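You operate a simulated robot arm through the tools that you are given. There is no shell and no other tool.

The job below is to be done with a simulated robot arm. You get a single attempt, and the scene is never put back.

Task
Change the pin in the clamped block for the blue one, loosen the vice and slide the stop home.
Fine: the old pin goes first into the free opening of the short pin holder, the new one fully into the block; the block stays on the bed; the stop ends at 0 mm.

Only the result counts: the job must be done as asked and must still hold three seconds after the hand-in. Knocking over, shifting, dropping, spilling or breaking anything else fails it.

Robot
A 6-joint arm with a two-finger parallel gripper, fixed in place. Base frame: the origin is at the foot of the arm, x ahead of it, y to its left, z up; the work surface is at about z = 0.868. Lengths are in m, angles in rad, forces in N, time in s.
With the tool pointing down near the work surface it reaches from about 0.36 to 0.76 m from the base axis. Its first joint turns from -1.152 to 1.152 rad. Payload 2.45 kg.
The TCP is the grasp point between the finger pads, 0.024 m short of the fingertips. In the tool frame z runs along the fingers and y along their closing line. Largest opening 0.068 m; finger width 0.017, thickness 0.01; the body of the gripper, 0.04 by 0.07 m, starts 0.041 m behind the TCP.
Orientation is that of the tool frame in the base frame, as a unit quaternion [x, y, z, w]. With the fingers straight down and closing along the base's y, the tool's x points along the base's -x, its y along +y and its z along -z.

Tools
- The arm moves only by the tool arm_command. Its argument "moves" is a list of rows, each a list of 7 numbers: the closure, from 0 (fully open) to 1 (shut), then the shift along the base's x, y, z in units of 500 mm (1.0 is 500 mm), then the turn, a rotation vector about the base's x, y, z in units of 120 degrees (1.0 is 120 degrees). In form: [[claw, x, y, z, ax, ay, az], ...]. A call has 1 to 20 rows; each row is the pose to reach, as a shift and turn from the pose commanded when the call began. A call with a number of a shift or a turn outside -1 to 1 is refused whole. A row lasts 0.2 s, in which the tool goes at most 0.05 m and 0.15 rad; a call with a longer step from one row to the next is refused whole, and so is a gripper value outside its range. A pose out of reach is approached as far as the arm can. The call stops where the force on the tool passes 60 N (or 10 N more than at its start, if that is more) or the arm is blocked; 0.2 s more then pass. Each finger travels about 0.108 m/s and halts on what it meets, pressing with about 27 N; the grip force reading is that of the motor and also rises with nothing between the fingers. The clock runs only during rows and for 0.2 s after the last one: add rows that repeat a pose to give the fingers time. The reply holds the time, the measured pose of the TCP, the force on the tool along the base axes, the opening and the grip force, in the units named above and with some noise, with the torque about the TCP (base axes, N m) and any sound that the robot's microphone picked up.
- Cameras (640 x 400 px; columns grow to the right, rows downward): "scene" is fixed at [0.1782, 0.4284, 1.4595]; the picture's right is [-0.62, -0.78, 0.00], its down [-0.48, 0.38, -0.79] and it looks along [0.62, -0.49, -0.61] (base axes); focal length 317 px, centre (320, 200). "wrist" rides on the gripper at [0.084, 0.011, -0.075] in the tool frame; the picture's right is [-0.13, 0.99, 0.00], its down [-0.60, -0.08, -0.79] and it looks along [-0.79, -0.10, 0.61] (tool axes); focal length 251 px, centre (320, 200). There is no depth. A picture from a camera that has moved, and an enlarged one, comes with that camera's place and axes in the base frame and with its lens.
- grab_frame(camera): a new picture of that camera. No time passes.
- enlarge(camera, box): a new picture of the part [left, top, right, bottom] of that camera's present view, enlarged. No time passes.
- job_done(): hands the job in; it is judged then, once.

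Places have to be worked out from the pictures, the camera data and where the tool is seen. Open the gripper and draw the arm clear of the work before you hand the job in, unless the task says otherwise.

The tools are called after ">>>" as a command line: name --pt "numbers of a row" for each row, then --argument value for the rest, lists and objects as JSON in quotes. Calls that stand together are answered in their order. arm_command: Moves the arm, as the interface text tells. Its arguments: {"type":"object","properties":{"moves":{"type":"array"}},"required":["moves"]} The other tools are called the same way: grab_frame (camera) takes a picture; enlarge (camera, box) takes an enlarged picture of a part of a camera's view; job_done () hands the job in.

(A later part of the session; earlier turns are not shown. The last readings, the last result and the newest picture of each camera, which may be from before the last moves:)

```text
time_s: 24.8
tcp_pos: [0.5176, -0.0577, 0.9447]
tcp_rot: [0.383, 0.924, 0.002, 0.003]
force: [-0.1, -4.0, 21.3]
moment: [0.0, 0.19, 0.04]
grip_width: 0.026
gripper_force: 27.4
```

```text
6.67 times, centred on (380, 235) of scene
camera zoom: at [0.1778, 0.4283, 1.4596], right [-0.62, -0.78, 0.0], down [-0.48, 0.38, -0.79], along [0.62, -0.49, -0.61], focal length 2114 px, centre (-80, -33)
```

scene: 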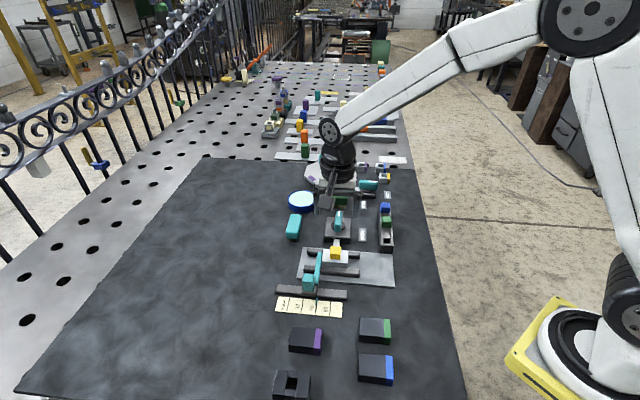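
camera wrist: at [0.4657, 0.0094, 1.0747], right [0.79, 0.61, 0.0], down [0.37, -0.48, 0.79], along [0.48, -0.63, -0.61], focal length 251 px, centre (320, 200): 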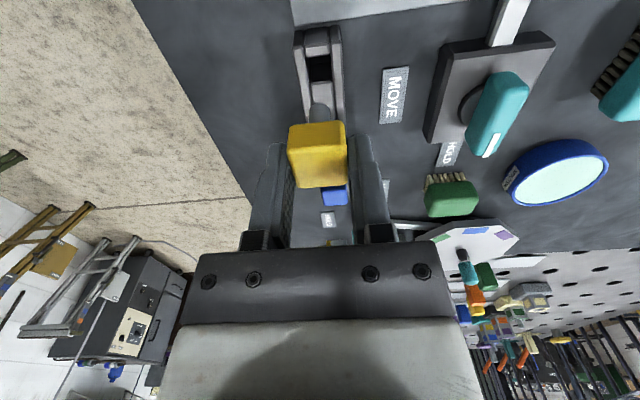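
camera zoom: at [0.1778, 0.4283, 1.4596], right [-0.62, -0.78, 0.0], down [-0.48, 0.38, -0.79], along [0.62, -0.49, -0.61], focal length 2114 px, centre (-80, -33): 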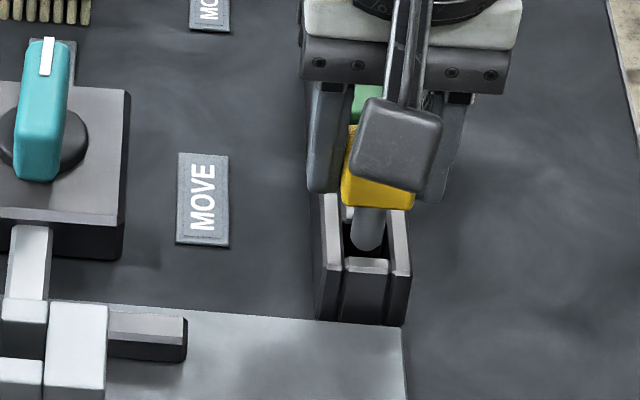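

I see 21 N upward with the tip at the opening's mouth, so something is catching. I'll look closely.

>>> enlarge --camera "wrist" --box '[280, 50, 360, 150]'

>>> enlarge --camera "scene" --box '[365, 220, 405, 260]'

```text
4.00 times, centred on (320, 100) of wrist
camera zoom: at [0.4656, 0.0099, 1.0206], right [0.79, 0.61, 0.0], down [0.37, -0.48, 0.8], along [0.49, -0.63, -0.61], focal length 1006 px, centre (320, 600)
```

zoom: 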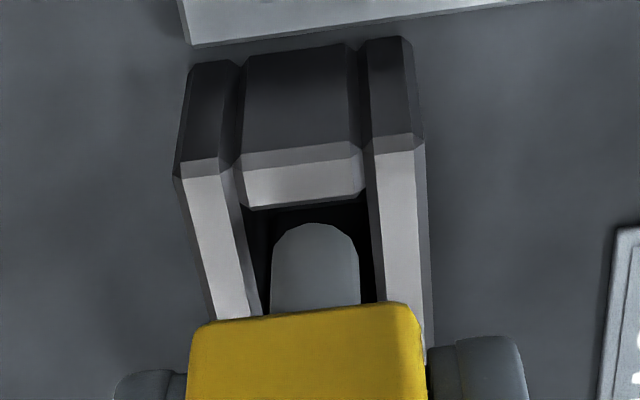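

```text
10.00 times, centred on (385, 240) of scene
camera zoom: at [0.1778, 0.4283, 1.4596], right [-0.62, -0.78, 0.0], down [-0.48, 0.38, -0.79], along [0.62, -0.49, -0.61], focal length 3171 px, centre (-330, -200)
```

zoom: 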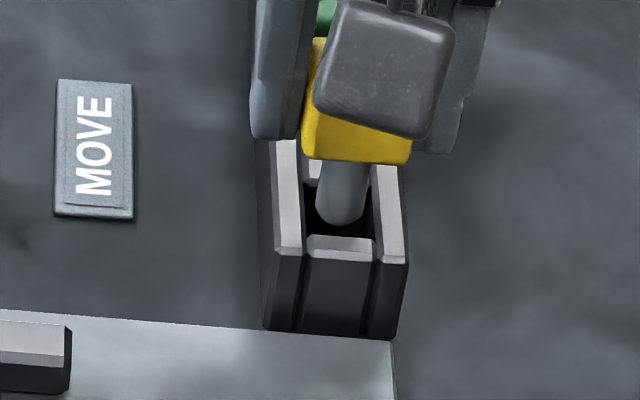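

The images suggest the tip sits toward the far (+u) edge of the opening. I'll back up 5 mm, shift 1.5 mm toward the base end and re-descend gently.

>>> arm_command --pt "1 0 0 0.005 0 0 0" --pt "1 0 0 0.01 0 0 0" --pt "1 -0.0021 0.0021 0.01 0 0 0" --pt "1 -0.0021 0.0021 0.01 0 0 0"

>>> enlarge --camera "wrist" --box '[280, 50, 360, 150]'

>>> enlarge --camera "scene" --box '[365, 220, 405, 260]'

```text
time_s: 25.8
tcp_pos: [0.5159, -0.0559, 0.9489]
tcp_rot: [0.383, 0.924, 0.0, 0.0]
force: [0.2, 0.3, -1.9]
moment: [0.0, 0.0, 0.01]
grip_width: 0.0254
gripper_force: 27.0
```

```text
4.00 times, centred on (320, 100) of wrist
camera zoom: at [0.4638, 0.0112, 1.025], right [0.79, 0.61, 0.0], down [0.37, -0.48, 0.79], along [0.48, -0.63, -0.61], focal length 1006 px, centre (320, 600)
```

zoom: 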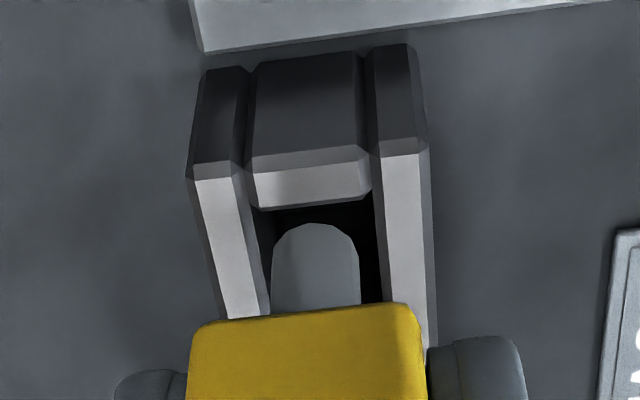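

```text
10.00 times, centred on (385, 240) of scene
camera zoom: at [0.1782, 0.4284, 1.4595], right [-0.62, -0.78, 0.0], down [-0.48, 0.38, -0.79], along [0.62, -0.49, -0.61], focal length 3171 px, centre (-330, -200)
```

zoom: 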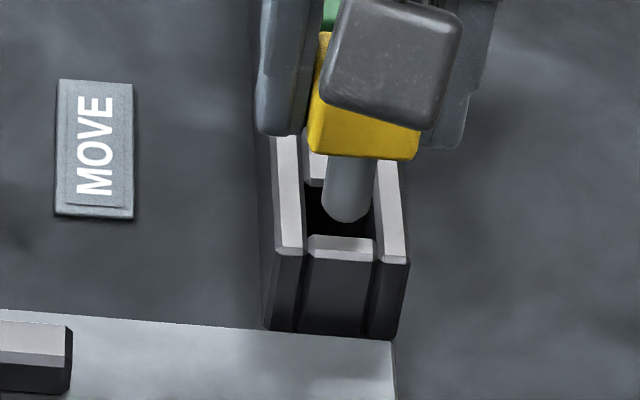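

Free again: the force is just the pin's weight, and the shaft looks centred between the walls. I'll descend in small steps.

>>> arm_command --pt "1 0 0 -0.002 0 0 0" --pt "1 0 0 -0.004 0 0 0" --pt "1 0 0 -0.006 0 0 0" --pt "1 0 0 -0.008 0 0 0" --pt "1 0 0 -0.0095 0 0 0"

>>> enlarge --camera "wrist" --box '[280, 50, 360, 150]'

```text
time_s: 27.0
tcp_pos: [0.5141, -0.0563, 0.9454]
tcp_rot: [0.383, 0.924, 0.0, 0.0]
force: [0.0, -0.8, 1.4]
moment: [0.0, 0.02, -0.01]
grip_width: 0.0256
gripper_force: 26.8
```

```text
4.00 times, centred on (320, 100) of wrist
camera zoom: at [0.4639, 0.0114, 1.021], right [0.79, 0.61, 0.0], down [0.37, -0.48, 0.79], along [0.48, -0.63, -0.61], focal length 1006 px, centre (320, 600)
```

zoom: 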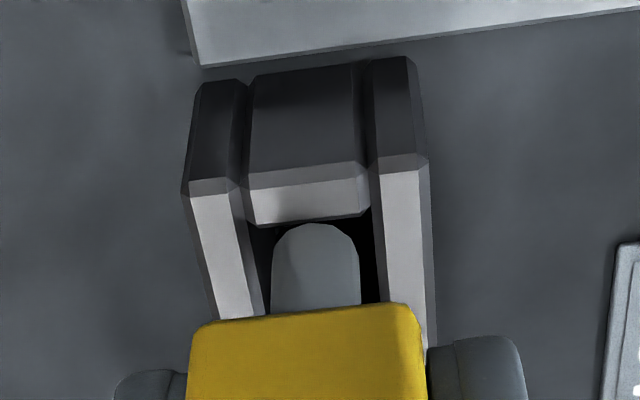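

Contact starts again at the same height although all sides look clear. I'll raise a little and yaw the tool +90° (the pin is round) to see the tip and opening from the side.

>>> arm_command --pt "1 0 0 0.01 0 0 0" --pt "1 0 0 0.03 0 0 0" --pt "1 0 0 0.03 0 0 0.07" --pt "1 0 0 0.03 0 0 0.14" --pt "1 0 0 0.03 0 0 0.21" --pt "1 0 0 0.03 0 0 0.28" --pt "1 0 0 0.03 0 0 0.35" --pt "1 0 0 0.03 0 0 0.42" --pt "1 0 0 0.03 0 0 0.49" --pt "1 0 0 0.03 0 0 0.56" --pt "1 0 0 0.03 0 0 0.63" --pt "1 0 0 0.03 0 0 0.69" --pt "1 0 0 0.03 0 0 0.75" --pt "1 0 0 0.03 0 0 0.75"

>>> grab_frame --camera "wrist"

>>> enlarge --camera "wrist" --box '[270, 40, 370, 165]'

>>> enlarge --camera "scene" --box '[365, 220, 405, 260]'

```text
time_s: 30.0
tcp_pos: [0.5152, -0.0559, 0.9611]
tcp_rot: [-0.384, 0.923, 0.0, 0.0]
force: [0.0, 0.4, -0.3]
moment: [0.04, -0.01, 0.02]
grip_width: 0.0258
gripper_force: 26.8
```

```text
taken
camera wrist: at [0.4477, -0.1079, 1.0356], right [-0.61, 0.79, 0.0], down [0.48, 0.37, 0.79], along [0.63, 0.48, -0.61], focal length 251 px, centre (320, 200)
```

wrist: 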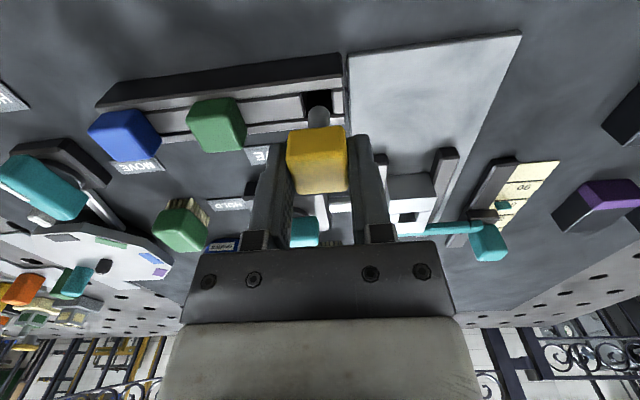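

```text
3.20 times, centred on (320, 102) of wrist
camera zoom: at [0.4477, -0.1079, 1.0356], right [-0.61, 0.79, 0.0], down [0.48, 0.37, 0.79], along [0.63, 0.48, -0.61], focal length 805 px, centre (320, 512)
```

zoom: 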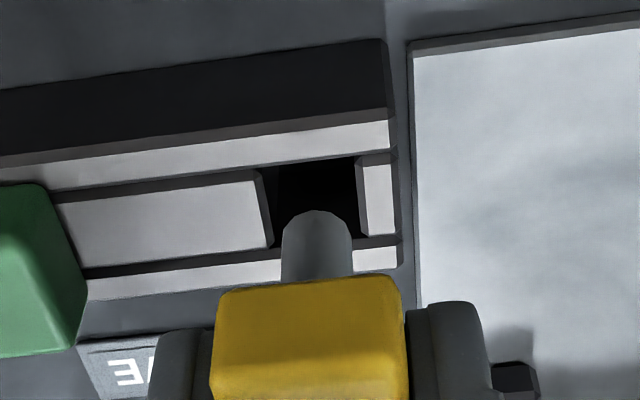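

```text
10.00 times, centred on (385, 240) of scene
camera zoom: at [0.1782, 0.4284, 1.4595], right [-0.62, -0.78, 0.0], down [-0.48, 0.38, -0.79], along [0.62, -0.49, -0.61], focal length 3171 px, centre (-330, -200)
```

zoom: 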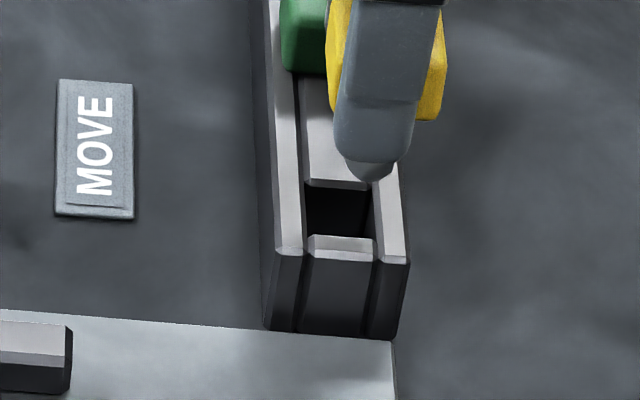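

From this side the shaft is centred over the opening to within about 1 mm in both directions. I'll descend slowly in this orientation and watch the contact.

>>> arm_command --pt "1 0.0012 0 -0.01 0 0 0" --pt "1 0.0012 0 -0.02 0 0 0" --pt "1 0.0012 0 -0.026 0 0 0" --pt "1 0.0012 0 -0.029 0 0 0" --pt "1 0.0012 0 -0.031 0 0 0" --pt "1 0.0012 0 -0.033 0 0 0"

>>> enlarge --camera "wrist" --box '[270, 40, 370, 165]'

>>> enlarge --camera "scene" --box '[365, 220, 405, 260]'

```text
time_s: 31.4
tcp_pos: [0.5161, -0.0551, 0.9434]
tcp_rot: [-0.382, 0.924, 0.0, 0.001]
force: [-3.8, 1.1, 20.3]
moment: [-0.08, 0.33, -0.01]
grip_width: 0.0256
gripper_force: 27.2
```

```text
3.20 times, centred on (320, 102) of wrist
camera zoom: at [0.4495, -0.1072, 1.0193], right [-0.61, 0.79, 0.0], down [0.48, 0.37, 0.79], along [0.63, 0.48, -0.61], focal length 805 px, centre (320, 512)
```

zoom: 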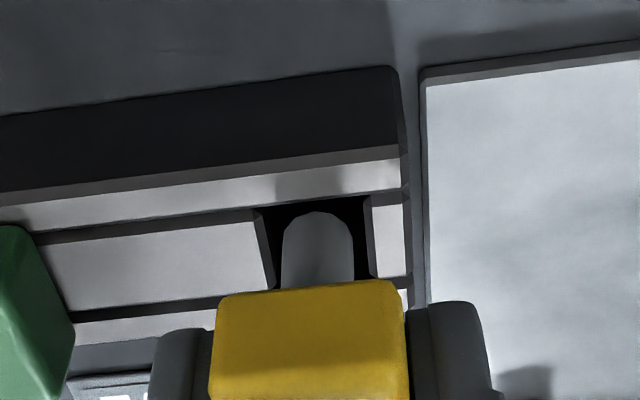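

```text
10.00 times, centred on (385, 240) of scene
camera zoom: at [0.1777, 0.4285, 1.4596], right [-0.62, -0.78, 0.0], down [-0.48, 0.38, -0.79], along [0.62, -0.49, -0.61], focal length 3171 px, centre (-330, -200)
```

zoom: 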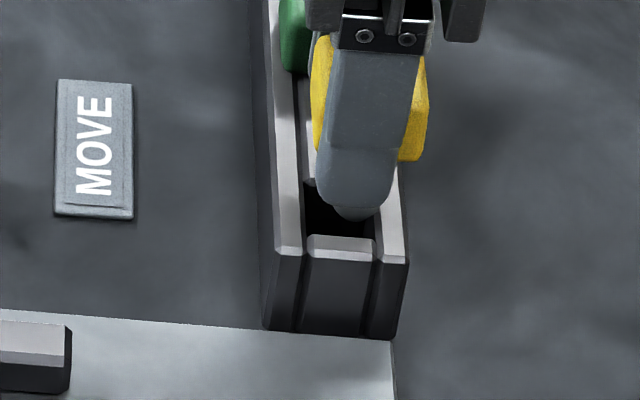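

The scene view now shows the shaft about 3.5 mm too far toward the near-base (−v) wall. The torque agrees, which means the pin sits off the TCP on the camera side. I'll back up and shift +v by 3.4 mm.

>>> arm_command --pt "1 0 0 0.005 0 0 0" --pt "1 0 0 0.01 0 0 0" --pt "1 0.0048 0.0048 0.01 0 0 0" --pt "1 0.0048 0.0048 0.01 0 0 0"

>>> enlarge --camera "wrist" --box '[270, 40, 370, 165]'

>>> enlarge --camera "scene" --box '[365, 220, 405, 260]'

```text
time_s: 32.4
tcp_pos: [0.52, -0.0535, 0.9488]
tcp_rot: [-0.382, 0.924, 0.0, 0.0]
force: [0.9, -0.3, -1.4]
moment: [0.02, 0.0, 0.03]
grip_width: 0.0259
gripper_force: 27.1
```

```text
3.20 times, centred on (320, 102) of wrist
camera zoom: at [0.4513, -0.1051, 1.024], right [-0.61, 0.79, 0.0], down [0.48, 0.37, 0.79], along [0.63, 0.48, -0.61], focal length 805 px, centre (320, 512)
```

zoom: 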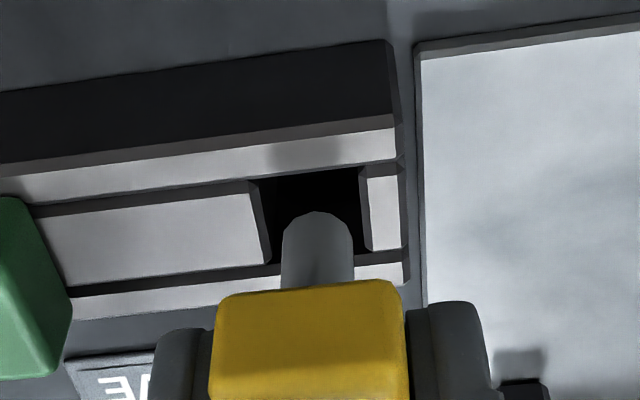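

```text
10.00 times, centred on (385, 240) of scene
camera zoom: at [0.1782, 0.4284, 1.4595], right [-0.62, -0.78, 0.0], down [-0.48, 0.38, -0.79], along [0.62, -0.49, -0.61], focal length 3171 px, centre (-330, -200)
```

zoom: 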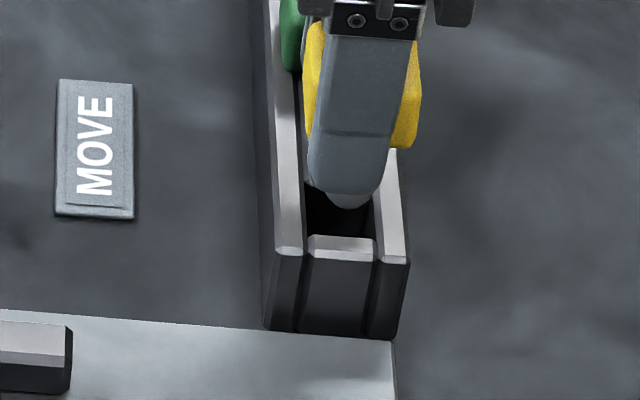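

Better: the shaft is almost centred. I'll add about 0.8 mm in v and 0.5 mm in u, then descend slowly.

>>> arm_command --pt "1 0.0018 0.0004 0 0 0 0" --pt "1 0.0018 0.0004 -0.004 0 0 0" --pt "1 0.0018 0.0004 -0.008 0 0 0" --pt "1 0.0018 0.0004 -0.012 0 0 0" --pt "1 0.0018 0.0004 -0.016 0 0 0" --pt "1 0.0018 0.0004 -0.02 0 0 0"

>>> enlarge --camera "wrist" --box '[270, 40, 370, 165]'

>>> enlarge --camera "scene" --box '[365, 220, 405, 260]'

```text
time_s: 33.8
tcp_pos: [0.5205, -0.0529, 0.9387]
tcp_rot: [-0.383, 0.924, 0.0, 0.001]
force: [-0.3, 0.6, -1.2]
moment: [0.02, -0.01, 0.01]
grip_width: 0.0258
gripper_force: 27.3
```

```text
3.20 times, centred on (320, 102) of wrist
camera zoom: at [0.4523, -0.1053, 1.0136], right [-0.61, 0.79, 0.0], down [0.48, 0.37, 0.79], along [0.63, 0.48, -0.61], focal length 805 px, centre (320, 512)
```

zoom: 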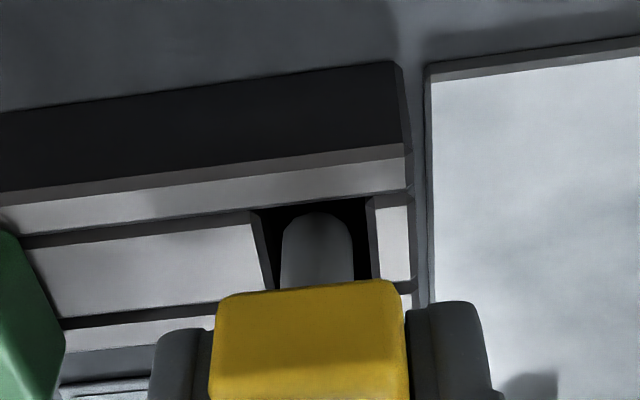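

```text
10.00 times, centred on (385, 240) of scene
camera zoom: at [0.1782, 0.4284, 1.4595], right [-0.62, -0.78, 0.0], down [-0.48, 0.38, -0.79], along [0.62, -0.49, -0.61], focal length 3171 px, centre (-330, -200)
```

zoom: 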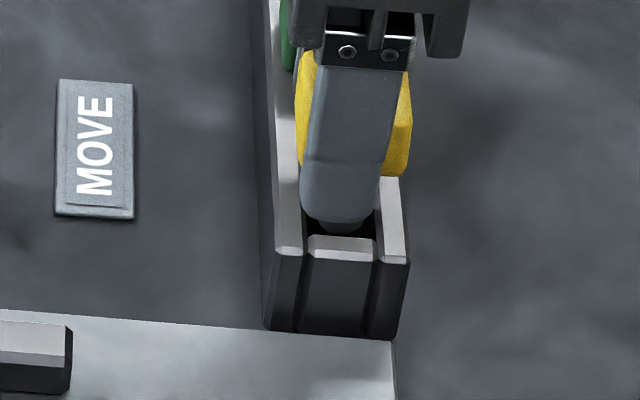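

No contact force, so the shaft is entering the opening. I'll keep going down.

>>> arm_command --pt "1 0 0 -0.004 0 0 0" --pt "1 0 0 -0.008 0 0 0" --pt "1 0 0 -0.012 0 0 0" --pt "1 0 0 -0.016 0 0 0" --pt "1 0 0 -0.02 0 0 0" --pt "1 0 0 -0.023 0 0 0"

>>> enlarge --camera "wrist" --box '[240, 60, 400, 260]'

>>> enlarge --camera "scene" --box '[365, 220, 405, 260]'

```text
time_s: 35.2
tcp_pos: [0.5192, -0.0522, 0.9267]
tcp_rot: [-0.383, 0.924, 0.0, 0.001]
force: [-0.6, 0.5, -1.4]
moment: [0.03, 0.03, 0.01]
grip_width: 0.026
gripper_force: 27.2
```

```text
2.00 times, centred on (320, 160) of wrist
camera zoom: at [0.452, -0.1046, 1.0024], right [-0.61, 0.79, 0.0], down [0.48, 0.37, 0.79], along [0.63, 0.48, -0.61], focal length 503 px, centre (320, 280)
```

zoom: 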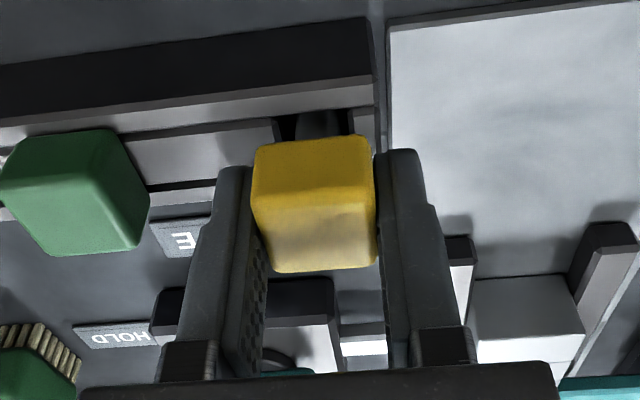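

```text
10.00 times, centred on (385, 240) of scene
camera zoom: at [0.1782, 0.4284, 1.4595], right [-0.62, -0.78, 0.0], down [-0.48, 0.38, -0.79], along [0.62, -0.49, -0.61], focal length 3171 px, centre (-330, -200)
```

zoom: 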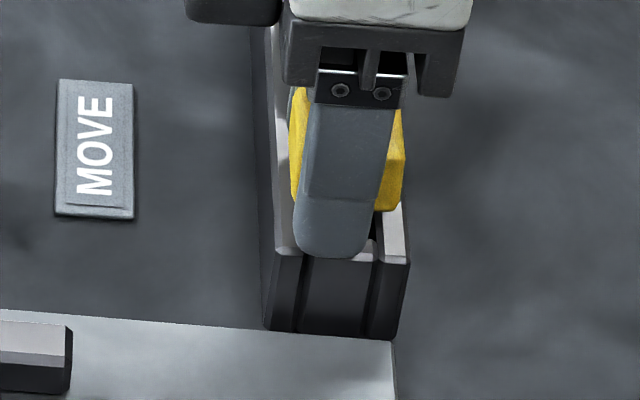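

It's going in with no force. I'll continue in 1 mm steps to seat it.

>>> arm_command --pt "1 0 0 -0.002 0 0 0" --pt "1 0 0 -0.004 0 0 0" --pt "1 0 0 -0.006 0 0 0" --pt "1 0 0 -0.008 0 0 0"

>>> enlarge --camera "wrist" --box '[240, 60, 400, 260]'

```text
time_s: 36.2
tcp_pos: [0.5204, -0.0531, 0.9233]
tcp_rot: [-0.382, 0.924, 0.0, -0.001]
force: [0.2, -0.7, -1.3]
moment: [0.01, 0.0, 0.02]
grip_width: 0.0254
gripper_force: 27.3
```

```text
2.00 times, centred on (320, 160) of wrist
camera zoom: at [0.4521, -0.1053, 0.9986], right [-0.61, 0.79, 0.0], down [0.48, 0.37, 0.79], along [0.63, 0.48, -0.61], focal length 503 px, centre (320, 280)
```

zoom: 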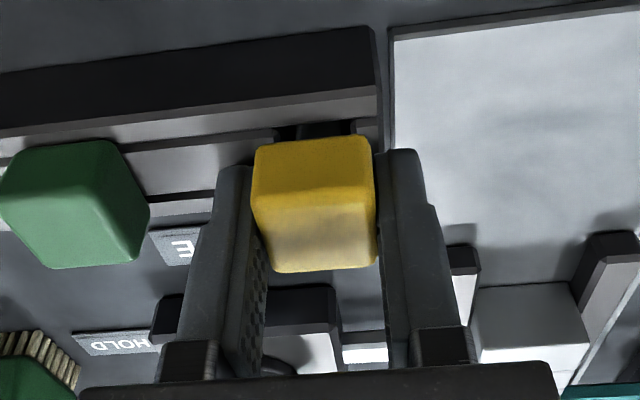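

Still free, so I'll go further down.

>>> arm_command --pt "1 0 0 -0.002 0 0 0" --pt "1 0 0 -0.004 0 0 0" --pt "1 0 0 -0.005 0 0 0" --pt "1 0 0 -0.006 0 0 0"

>>> enlarge --camera "wrist" --box '[240, 60, 400, 260]'

```text
time_s: 37.2
tcp_pos: [0.5191, -0.0523, 0.9216]
tcp_rot: [-0.383, 0.924, 0.0, 0.001]
force: [-8.8, -1.5, 28.8]
moment: [0.29, 0.49, 0.09]
grip_width: 0.0256
gripper_force: 27.4
```

```text
2.00 times, centred on (320, 160) of wrist
camera zoom: at [0.4521, -0.105, 0.9972], right [-0.61, 0.79, 0.0], down [0.48, 0.37, 0.79], along [0.63, 0.48, -0.61], focal length 503 px, centre (320, 280)
```

zoom: 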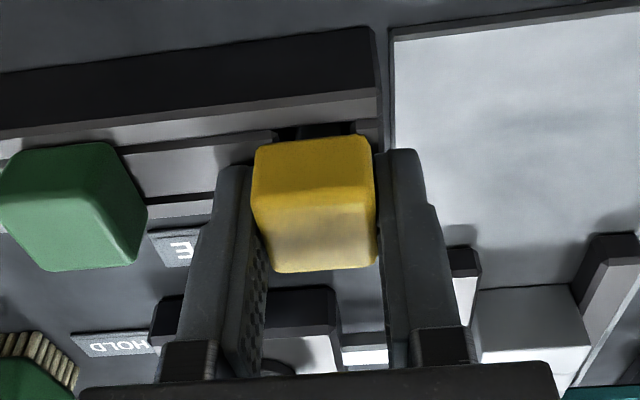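

There's 29 N, so the fingertips are on the rail top. I'll rise 1.5 mm and open to release the pin, then look.

>>> arm_command --pt "1 0 0 0.003 0 0 0" --pt "0.7 0 0 0.003 0 0 0" --pt "0.45 0 0 0.003 0 0 0" --pt "0.45 0 0 0.003 0 0 0" --pt "0.45 0 0 0.03 0 0 0" --pt "0.45 0 0 0.06 0 0 0" --pt "0.45 0 0 0.1 0 0 0" --pt "0.45 0 0 0.1 0 0 0"

>>> grab_frame --camera "wrist"

>>> enlarge --camera "wrist" --box '[200, 30, 360, 150]'

>>> enlarge --camera "scene" --box '[350, 195, 420, 265]'

```text
time_s: 39.0
tcp_pos: [0.5188, -0.0522, 0.9714]
tcp_rot: [-0.383, 0.924, 0.0, 0.0]
force: [0.4, -0.3, -0.2]
moment: [-0.03, -0.05, 0.0]
grip_width: 0.0375
gripper_force: 0.2
```

```text
taken
camera wrist: at [0.4522, -0.1052, 1.0465], right [-0.61, 0.79, 0.0], down [0.48, 0.37, 0.79], along [0.63, 0.48, -0.61], focal length 251 px, centre (320, 200)
```

wrist: 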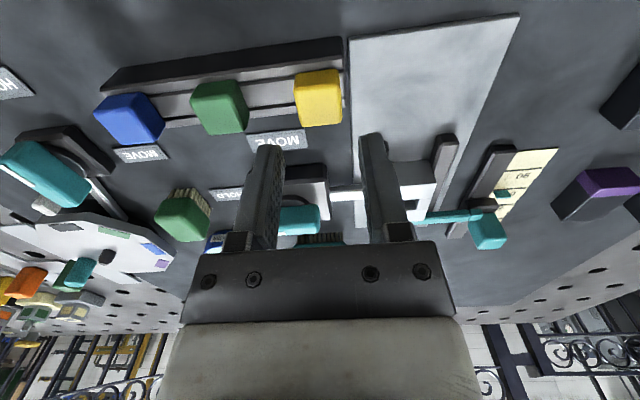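

```text
3.33 times, centred on (280, 90) of wrist
camera zoom: at [0.4522, -0.1052, 1.0465], right [-0.61, 0.79, 0.0], down [0.48, 0.37, 0.79], along [0.63, 0.48, -0.61], focal length 838 px, centre (453, 567)
```

zoom: 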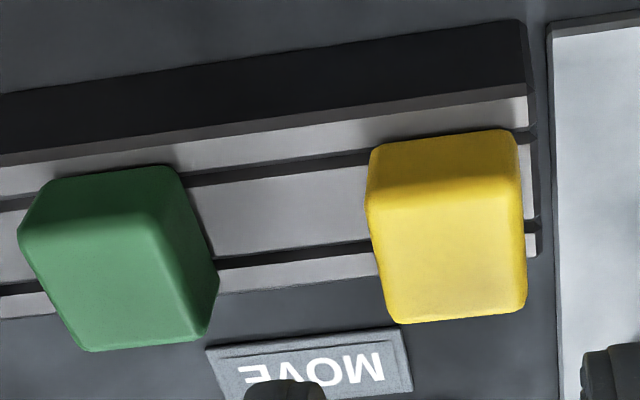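

```text
5.71 times, centred on (385, 230) of scene
camera zoom: at [0.1782, 0.4284, 1.4595], right [-0.62, -0.78, 0.0], down [-0.48, 0.38, -0.79], along [0.62, -0.49, -0.61], focal length 1812 px, centre (-51, 29)
```

zoom: 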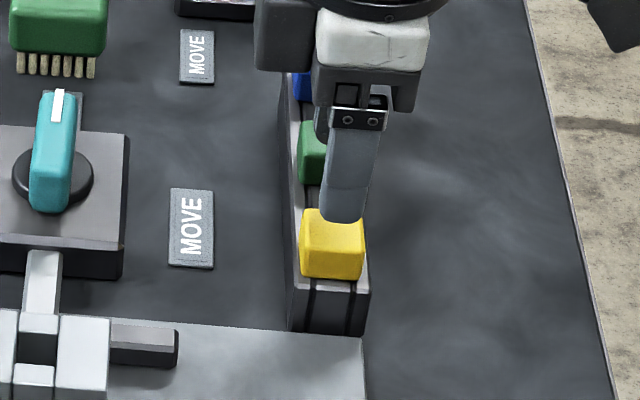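

The yellow pin is in the holder's opening. To be sure it's fully down, I'll close the fingers, centre over its head and press lightly.

>>> arm_command --pt "0.7 -0.003 -0.003 0 0 0 0" --pt "1 -0.005 -0.005 0 0 0 0" --pt "1 -0.005 -0.005 -0.02 0 0 0" --pt "1 -0.005 -0.005 -0.04 0 0 0" --pt "1 -0.005 -0.005 -0.05 0 0 0" --pt "1 -0.005 -0.005 -0.054 0 0 0" --pt "1 -0.005 -0.005 -0.057 0 0 0" --pt "1 -0.005 -0.005 -0.059 0 0 0"

>>> enlarge --camera "wrist" --box '[200, 30, 400, 155]'

```text
time_s: 40.8
tcp_pos: [0.5166, -0.056, 0.9424]
tcp_rot: [-0.383, 0.924, 0.001, 0.0]
force: [-9.9, 2.4, 27.3]
moment: [0.04, 0.29, -0.01]
grip_width: 0.0
gripper_force: 23.8
```

```text
3.20 times, centred on (300, 92) of wrist
camera zoom: at [0.4492, -0.1077, 1.0171], right [-0.61, 0.79, 0.0], down [0.48, 0.37, 0.79], along [0.63, 0.48, -0.61], focal length 805 px, centre (384, 544)
```

zoom: 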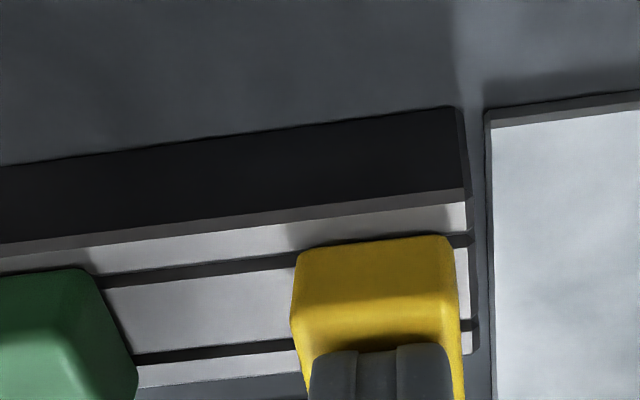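

The head resists 27 N at top z of about 0.918, so the yellow pin is fully seated. I'll rise and hover over the blue pin, keeping this yaw.

>>> arm_command --pt "1 0 0 0.03 0 0 0" --pt "1 0 0 0.07 0 0 0" --pt "0.8 0 0 0.1 0 0 0" --pt "0.6 0.042 -0.043 0.1 0 0 0" --pt "0.4 0.084 -0.086 0.1 0 0 0" --pt "0.35 0.126 -0.129 0.1 0 0 0" --pt "0.35 0.168 -0.171 0.1 0 0 0" --pt "0.35 0.168 -0.171 0.1 0 0 0"

>>> grab_frame --camera "wrist"

>>> enlarge --camera "wrist" --box '[240, 40, 400, 160]'

>>> enlarge --camera "scene" --box '[350, 195, 420, 265]'

```text
time_s: 42.6
tcp_pos: [0.6006, -0.1404, 0.9888]
tcp_rot: [-0.383, 0.924, 0.0, 0.0]
force: [-0.9, 0.0, 1.2]
moment: [0.0, -0.02, 0.01]
grip_width: 0.0442
gripper_force: 0.0
```

```text
taken
camera wrist: at [0.5325, -0.1924, 1.0642], right [-0.61, 0.79, 0.0], down [0.48, 0.37, 0.79], along [0.63, 0.48, -0.61], focal length 251 px, centre (320, 200)
```

wrist: 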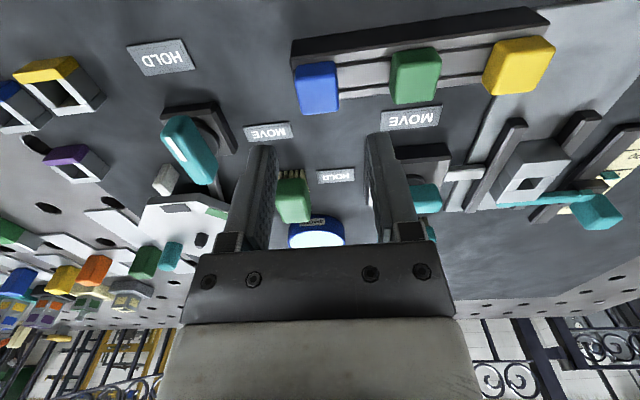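

```text
3.33 times, centred on (320, 100) of wrist
camera zoom: at [0.5325, -0.1924, 1.0642], right [-0.61, 0.79, 0.0], down [0.48, 0.37, 0.79], along [0.63, 0.48, -0.61], focal length 838 px, centre (320, 533)
```

zoom: 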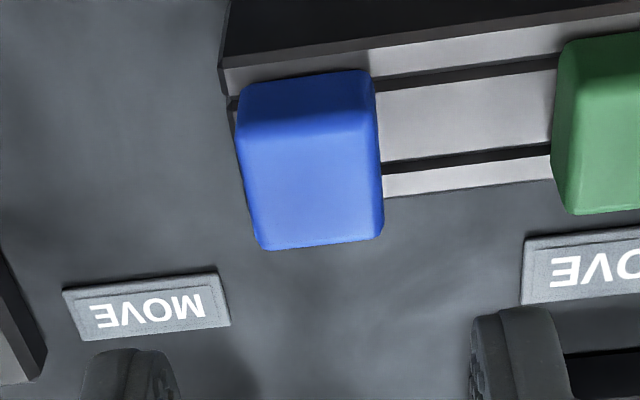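

```text
5.71 times, centred on (385, 230) of scene
camera zoom: at [0.1782, 0.4284, 1.4595], right [-0.62, -0.78, 0.0], down [-0.48, 0.38, -0.79], along [0.62, -0.49, -0.61], focal length 1812 px, centre (-51, 29)
```

zoom: 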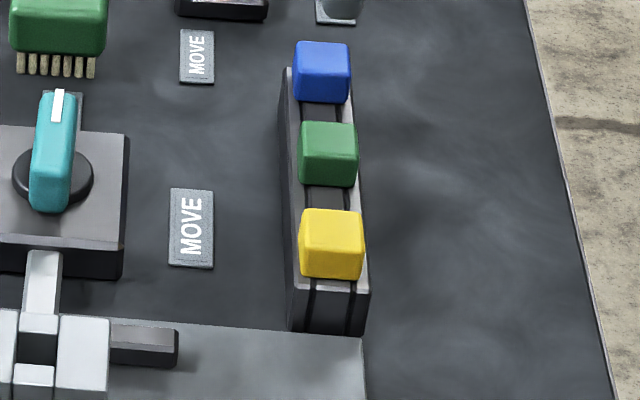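

All three heads sit level on the rail. Blue is centred near (0.601,-0.141). I'll descend around its head with the fingers along the rail.

>>> arm_command --pt "0.35 -0.001 -0.001 -0.05 0 0 0" --pt "0.35 -0.002 -0.002 -0.1 0 0 0" --pt "0.35 -0.002 -0.002 -0.125 0 0 0" --pt "0.35 -0.002 -0.002 -0.134 0 0 0" --pt "0.35 -0.002 -0.002 -0.134 0 0 0"

>>> enlarge --camera "wrist" --box '[240, 60, 400, 260]'

```text
time_s: 43.8
tcp_pos: [0.6012, -0.1415, 0.9226]
tcp_rot: [-0.383, 0.924, 0.0, -0.001]
force: [0.6, 0.1, -0.3]
moment: [0.04, -0.01, 0.0]
grip_width: 0.0442
gripper_force: 0.1
```

```text
2.00 times, centred on (320, 160) of wrist
camera zoom: at [0.5332, -0.1939, 0.9974], right [-0.61, 0.79, 0.0], down [0.48, 0.37, 0.79], along [0.63, 0.48, -0.61], focal length 503 px, centre (320, 280)
```

zoom: 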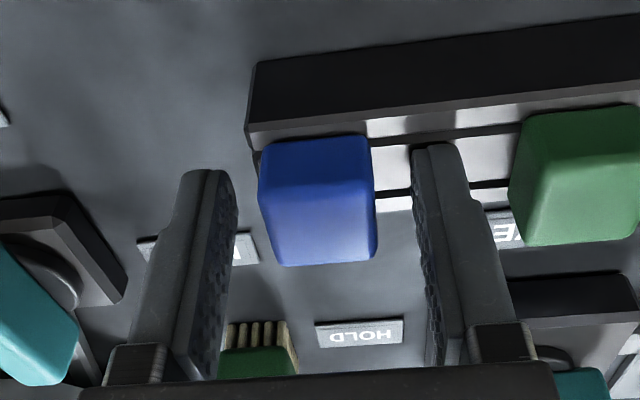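

Free of contact and nearly centred. I'll shift 1 mm along the rail, then close.

>>> arm_command --pt "0.35 0.0014 -0.0014 0 0 0 0" --pt "0.5 0.0014 -0.0014 0 0 0 0" --pt "0.7 0.0014 -0.0014 0 0 0 0" --pt "1 0.0014 -0.0014 0 0 0 0" --pt "1 0.0014 -0.0014 0 0 0 0" --pt "1 0.0014 -0.0014 0 0 0 0"

>>> enlarge --camera "wrist" --box '[240, 60, 400, 260]'

```text
time_s: 45.2
tcp_pos: [0.6007, -0.1429, 0.9218]
tcp_rot: [-0.382, 0.924, 0.0, 0.0]
force: [-0.2, 0.8, 0.0]
moment: [-0.05, -0.01, -0.04]
grip_width: 0.0256
gripper_force: 27.5
```

```text
2.00 times, centred on (320, 160) of wrist
camera zoom: at [0.5337, -0.1942, 0.9976], right [-0.61, 0.79, 0.0], down [0.48, 0.37, 0.79], along [0.63, 0.48, -0.61], focal length 503 px, centre (320, 280)
```

zoom: 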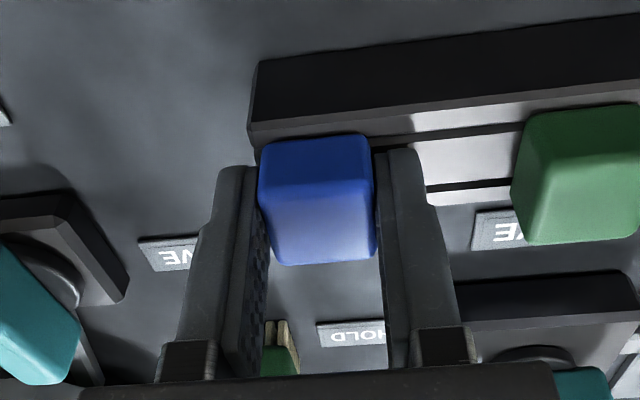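

Blue is gripped at 25.6 mm. I'll pull it slowly straight up.

>>> arm_command --pt "1 0 0 0.001 0 0 0" --pt "1 0 0 0.002 0 0 0" --pt "1 0 0 0.004 0 0 0" --pt "1 0 0 0.006 0 0 0" --pt "1 0 0 0.008 0 0 0" --pt "1 0 0 0.01 0 0 0" --pt "1 0 0 0.012 0 0 0" --pt "1 0 0 0.014 0 0 0" --pt "1 0 0 0.016 0 0 0" --pt "1 0 0 0.018 0 0 0" --pt "1 0 0 0.02 0 0 0" --pt "1 0 0 0.022 0 0 0" --pt "1 0 0 0.024 0 0 0" --pt "1 0 0 0.026 0 0 0" --pt "1 0 0 0.028 0 0 0" --pt "1 0 0 0.03 0 0 0" --pt "1 0 0 0.032 0 0 0" --pt "1 0 0 0.034 0 0 0" --pt "1 0 0 0.036 0 0 0" --pt "1 0 0 0.038 0 0 0"

>>> enlarge --camera "wrist" --box '[240, 60, 400, 260]'

```text
time_s: 49.4
tcp_pos: [0.6012, -0.1416, 0.9423]
tcp_rot: [-0.383, 0.924, 0.0, 0.0]
force: [-1.1, -0.2, -0.8]
moment: [0.0, 0.01, 0.0]
grip_width: 0.0255
gripper_force: 27.1
```

```text
2.00 times, centred on (320, 160) of wrist
camera zoom: at [0.5328, -0.1937, 1.0183], right [-0.61, 0.79, 0.0], down [0.48, 0.37, 0.79], along [0.63, 0.48, -0.61], focal length 503 px, centre (320, 280)
```

zoom: 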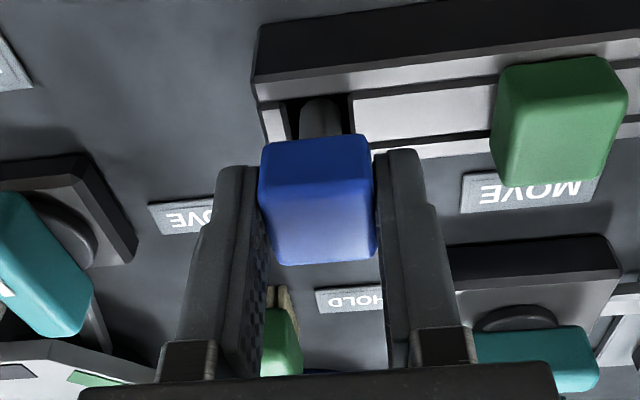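

The blue pin is coming out cleanly. I'll keep lifting, then carry it above the block.

>>> arm_command --pt "1 0 0 0.003 0 0 0" --pt "1 0 0 0.006 0 0 0" --pt "1 0 0 0.009 0 0 0" --pt "1 0 0 0.012 0 0 0" --pt "1 0 0 0.015 0 0 0" --pt "1 0 0 0.019 0 0 0" --pt "1 0 0 0.024 0 0 0" --pt "1 0 0 0.03 0 0 0" --pt "1 0 0 0.04 0 0 0" --pt "1 0 0 0.055 0 0 0" --pt "1 0 0 0.075 0 0 0" --pt "1 0 0 0.1 0 0 0" --pt "1 0 0 0.114 0 0 0"

>>> enlarge --camera "wrist" --box '[240, 60, 400, 260]'

```text
time_s: 52.2
tcp_pos: [0.6014, -0.1428, 1.0006]
tcp_rot: [-0.383, 0.924, 0.0, 0.0]
force: [0.3, -0.4, -0.7]
moment: [-0.01, 0.02, -0.02]
grip_width: 0.0259
gripper_force: 27.0
```

```text
2.00 times, centred on (320, 160) of wrist
camera zoom: at [0.5331, -0.1946, 1.0756], right [-0.61, 0.79, 0.0], down [0.48, 0.37, 0.79], along [0.63, 0.48, -0.61], focal length 503 px, centre (320, 280)
```

zoom: 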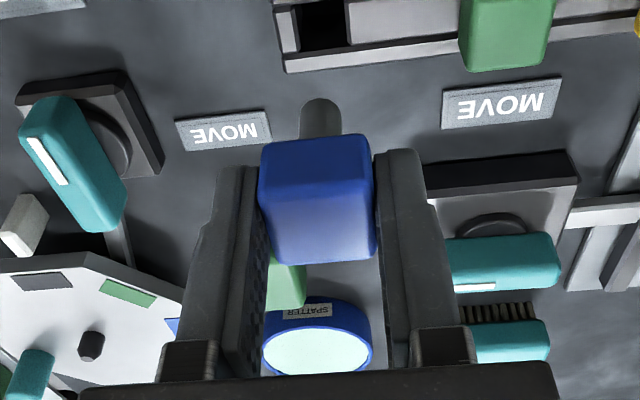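

Blue is held firmly. I'll carry it over to the block.

>>> arm_command --pt "1 -0.0085 0.0447 0 0 0 0" --pt "1 -0.017 0.0894 0 0 0 0" --pt "1 -0.0255 0.1341 0 0 0 0" --pt "1 -0.034 0.1788 0 0 0 0" --pt "1 -0.0425 0.2235 0 0 0 0" --pt "1 -0.0511 0.2683 0 0 0 0" --pt "1 -0.0596 0.313 0 0 0 0" --pt "1 -0.0681 0.3577 0 0 0 0" --pt "1 -0.0766 0.4024 0 0 0 0" --pt "1 -0.0851 0.4471 0 0 0 0" --pt "1 -0.0851 0.4471 -0.03 0 0 0" --pt "1 -0.0851 0.4471 -0.05 0 0 0" --pt "1 -0.0851 0.4471 -0.05 0 0 0"

>>> grab_frame --camera "wrist"

>>> enlarge --camera "wrist" --box '[270, 40, 370, 165]'

>>> enlarge --camera "scene" --box '[310, 220, 370, 280]'

```text
time_s: 55.0
tcp_pos: [0.5572, 0.0819, 0.9759]
tcp_rot: [-0.383, 0.924, -0.001, 0.0]
force: [-0.2, -0.5, -0.7]
moment: [0.01, 0.02, -0.02]
grip_width: 0.0259
gripper_force: 27.5
```

```text
taken
camera wrist: at [0.4907, 0.03, 1.0505], right [-0.61, 0.79, 0.0], down [0.48, 0.37, 0.79], along [0.63, 0.48, -0.61], focal length 251 px, centre (320, 200)
```

wrist: 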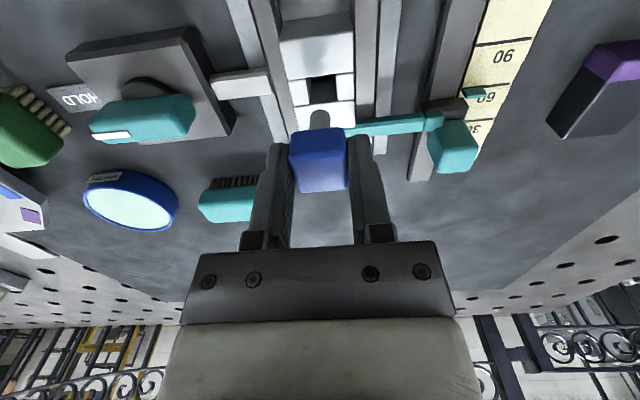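

```text
3.20 times, centred on (320, 102) of wrist
camera zoom: at [0.4907, 0.03, 1.0505], right [-0.61, 0.79, 0.0], down [0.48, 0.37, 0.79], along [0.63, 0.48, -0.61], focal length 805 px, centre (320, 512)
```

zoom: 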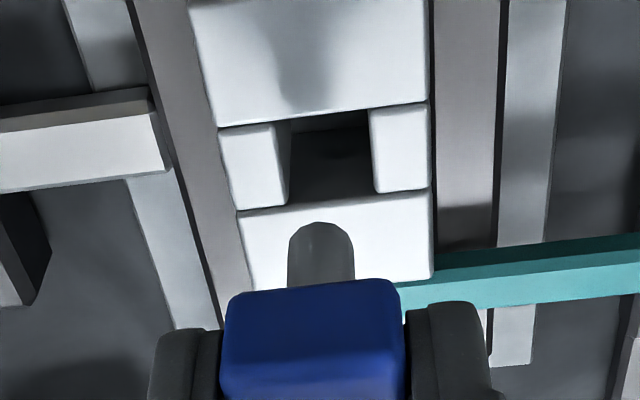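

```text
6.67 times, centred on (340, 250) of scene
camera zoom: at [0.1782, 0.4284, 1.4595], right [-0.62, -0.78, 0.0], down [-0.48, 0.38, -0.79], along [0.62, -0.49, -0.61], focal length 2114 px, centre (187, -133)
```

zoom: 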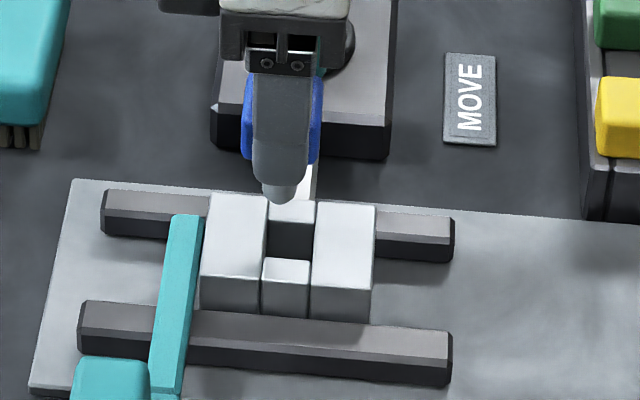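

The blue pin hovers over the block's opening. I'll zoom in to measure the offset in both views.

>>> enlarge --camera "wrist" --box '[295, 60, 345, 120]'

>>> enlarge --camera "scene" --box '[325, 235, 355, 265]'

```text
6.67 times, centred on (320, 90) of wrist
camera zoom: at [0.4907, 0.03, 1.0505], right [-0.61, 0.79, 0.0], down [0.48, 0.37, 0.79], along [0.63, 0.48, -0.61], focal length 1676 px, centre (320, 933)
```

zoom: 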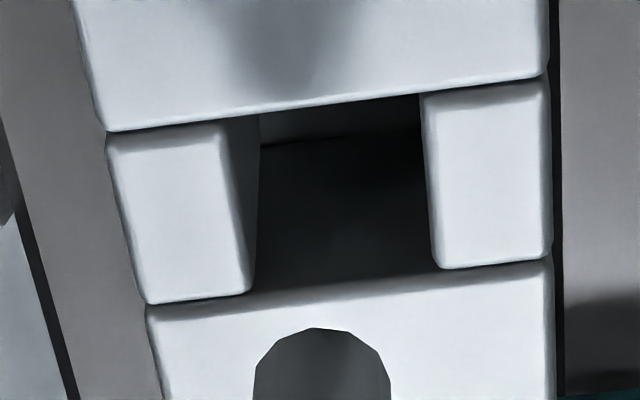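

```text
13.33 times, centred on (340, 250) of scene
camera zoom: at [0.1782, 0.4284, 1.4595], right [-0.62, -0.78, 0.0], down [-0.48, 0.38, -0.79], along [0.62, -0.49, -0.61], focal length 4228 px, centre (53, -467)
```

zoom: 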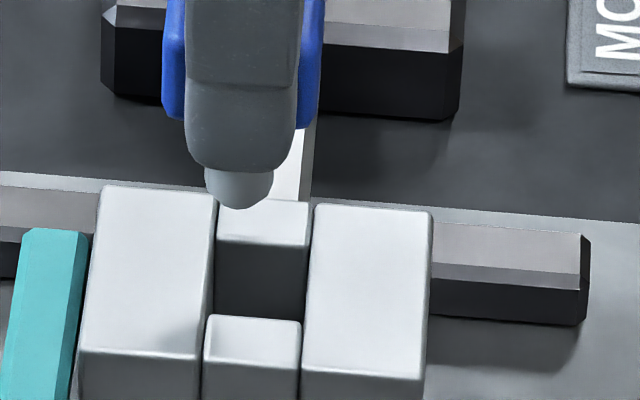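

The scene shows the shaft about 4 mm too far +v, and the wrist view about 1 mm too far +u. I'll correct that and drop to just above the block, then check again.

>>> arm_command --pt "1 -0.0068 -0.004 0 0 0 0" --pt "1 -0.0068 -0.004 -0.012 0 0 0" --pt "1 -0.0068 -0.004 -0.024 0 0 0" --pt "1 -0.0068 -0.004 -0.024 0 0 0"

>>> enlarge --camera "wrist" --box '[295, 60, 345, 120]'

>>> enlarge --camera "scene" --box '[325, 235, 355, 265]'

```text
time_s: 56.0
tcp_pos: [0.5541, 0.0784, 0.9632]
tcp_rot: [-0.383, 0.924, 0.0, -0.001]
force: [1.1, 0.6, -1.5]
moment: [-0.02, 0.01, 0.01]
grip_width: 0.0258
gripper_force: 26.6
```

```text
6.67 times, centred on (320, 90) of wrist
camera zoom: at [0.4873, 0.0274, 1.0386], right [-0.61, 0.79, 0.0], down [0.48, 0.37, 0.79], along [0.63, 0.48, -0.61], focal length 1676 px, centre (320, 933)
```

zoom: 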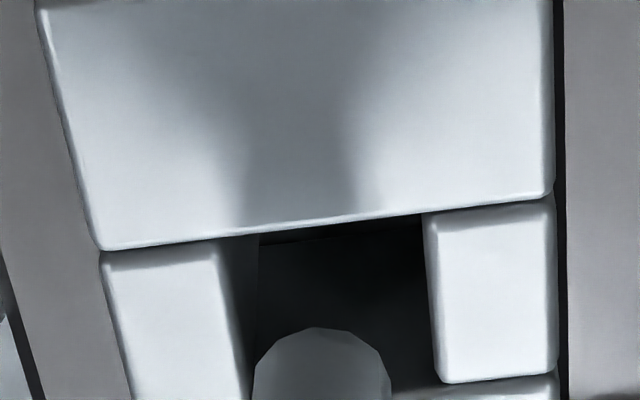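

```text
13.33 times, centred on (340, 250) of scene
camera zoom: at [0.1782, 0.4284, 1.4595], right [-0.62, -0.78, 0.0], down [-0.48, 0.38, -0.79], along [0.62, -0.49, -0.61], focal length 4228 px, centre (53, -467)
```

zoom: 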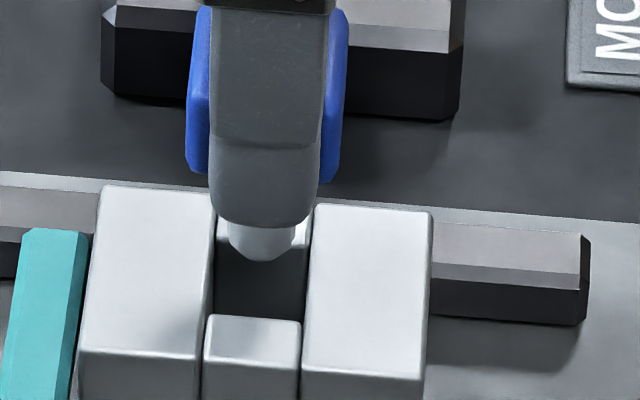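

Now within about 1 mm in both directions. I'll nudge −u by 0.8 mm and descend gently into the opening.

>>> arm_command --pt "1 -0.0007 0.0016 0 0 0 0" --pt "1 -0.0007 0.0016 -0.005 0 0 0" --pt "1 -0.0007 0.0016 -0.01 0 0 0" --pt "1 -0.0007 0.0016 -0.015 0 0 0" --pt "1 -0.0007 0.0016 -0.02 0 0 0" --pt "1 -0.0007 0.0016 -0.025 0 0 0" --pt "1 -0.0007 0.0016 -0.03 0 0 0"

>>> enlarge --camera "wrist" --box '[270, 40, 370, 165]'

>>> enlarge --camera "scene" --box '[325, 235, 355, 265]'

```text
time_s: 57.6
tcp_pos: [0.5553, 0.0793, 0.9476]
tcp_rot: [-0.383, 0.924, 0.0, 0.0]
force: [-0.5, -0.7, -1.7]
moment: [0.01, -0.04, 0.01]
grip_width: 0.0258
gripper_force: 27.1
```

```text
3.20 times, centred on (320, 102) of wrist
camera zoom: at [0.4867, 0.0277, 1.0235], right [-0.61, 0.79, 0.0], down [0.48, 0.37, 0.79], along [0.63, 0.48, -0.61], focal length 805 px, centre (320, 512)
```

zoom: 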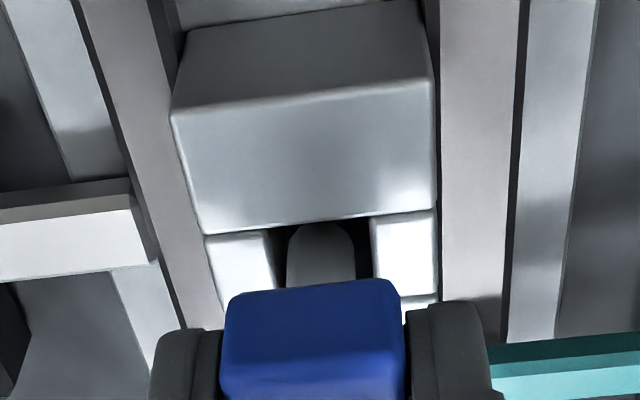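

```text
13.33 times, centred on (340, 250) of scene
camera zoom: at [0.1782, 0.4284, 1.4595], right [-0.62, -0.78, 0.0], down [-0.48, 0.38, -0.79], along [0.62, -0.49, -0.61], focal length 4228 px, centre (53, -467)
```

zoom: 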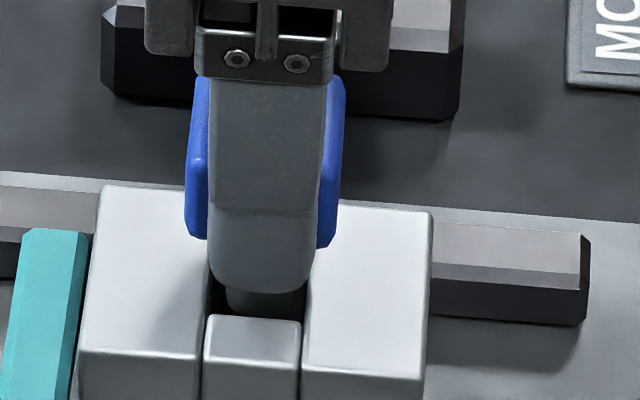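

The tip is entering the hole with no contact force. I'll continue down in steps.

>>> arm_command --pt "1 0 0 -0.004 0 0 0" --pt "1 0 0 -0.008 0 0 0" --pt "1 0 0 -0.012 0 0 0" --pt "1 0 0 -0.016 0 0 0" --pt "1 0 0 -0.02 0 0 0" --pt "1 0 0 -0.024 0 0 0" --pt "1 0 0 -0.028 0 0 0"

>>> enlarge --camera "wrist" --box '[240, 40, 400, 240]'

>>> enlarge --camera "scene" --box '[325, 235, 355, 265]'

```text
time_s: 59.2
tcp_pos: [0.5541, 0.0804, 0.9338]
tcp_rot: [-0.382, 0.924, 0.0, 0.0]
force: [0.4, 0.7, -1.6]
moment: [0.02, -0.03, 0.01]
grip_width: 0.0256
gripper_force: 27.4
```

```text
2.00 times, centred on (320, 140) of wrist
camera zoom: at [0.4873, 0.0282, 1.0092], right [-0.61, 0.79, 0.0], down [0.48, 0.37, 0.79], along [0.63, 0.48, -0.61], focal length 503 px, centre (320, 320)
```

zoom: 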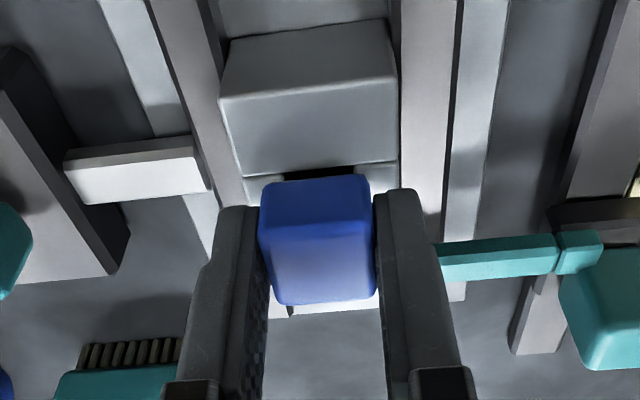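

```text
13.33 times, centred on (340, 250) of scene
camera zoom: at [0.1782, 0.4284, 1.4595], right [-0.62, -0.78, 0.0], down [-0.48, 0.38, -0.79], along [0.62, -0.49, -0.61], focal length 4228 px, centre (53, -467)
```

zoom: 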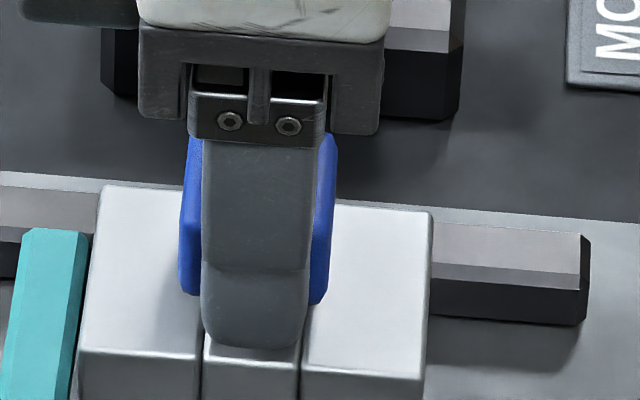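

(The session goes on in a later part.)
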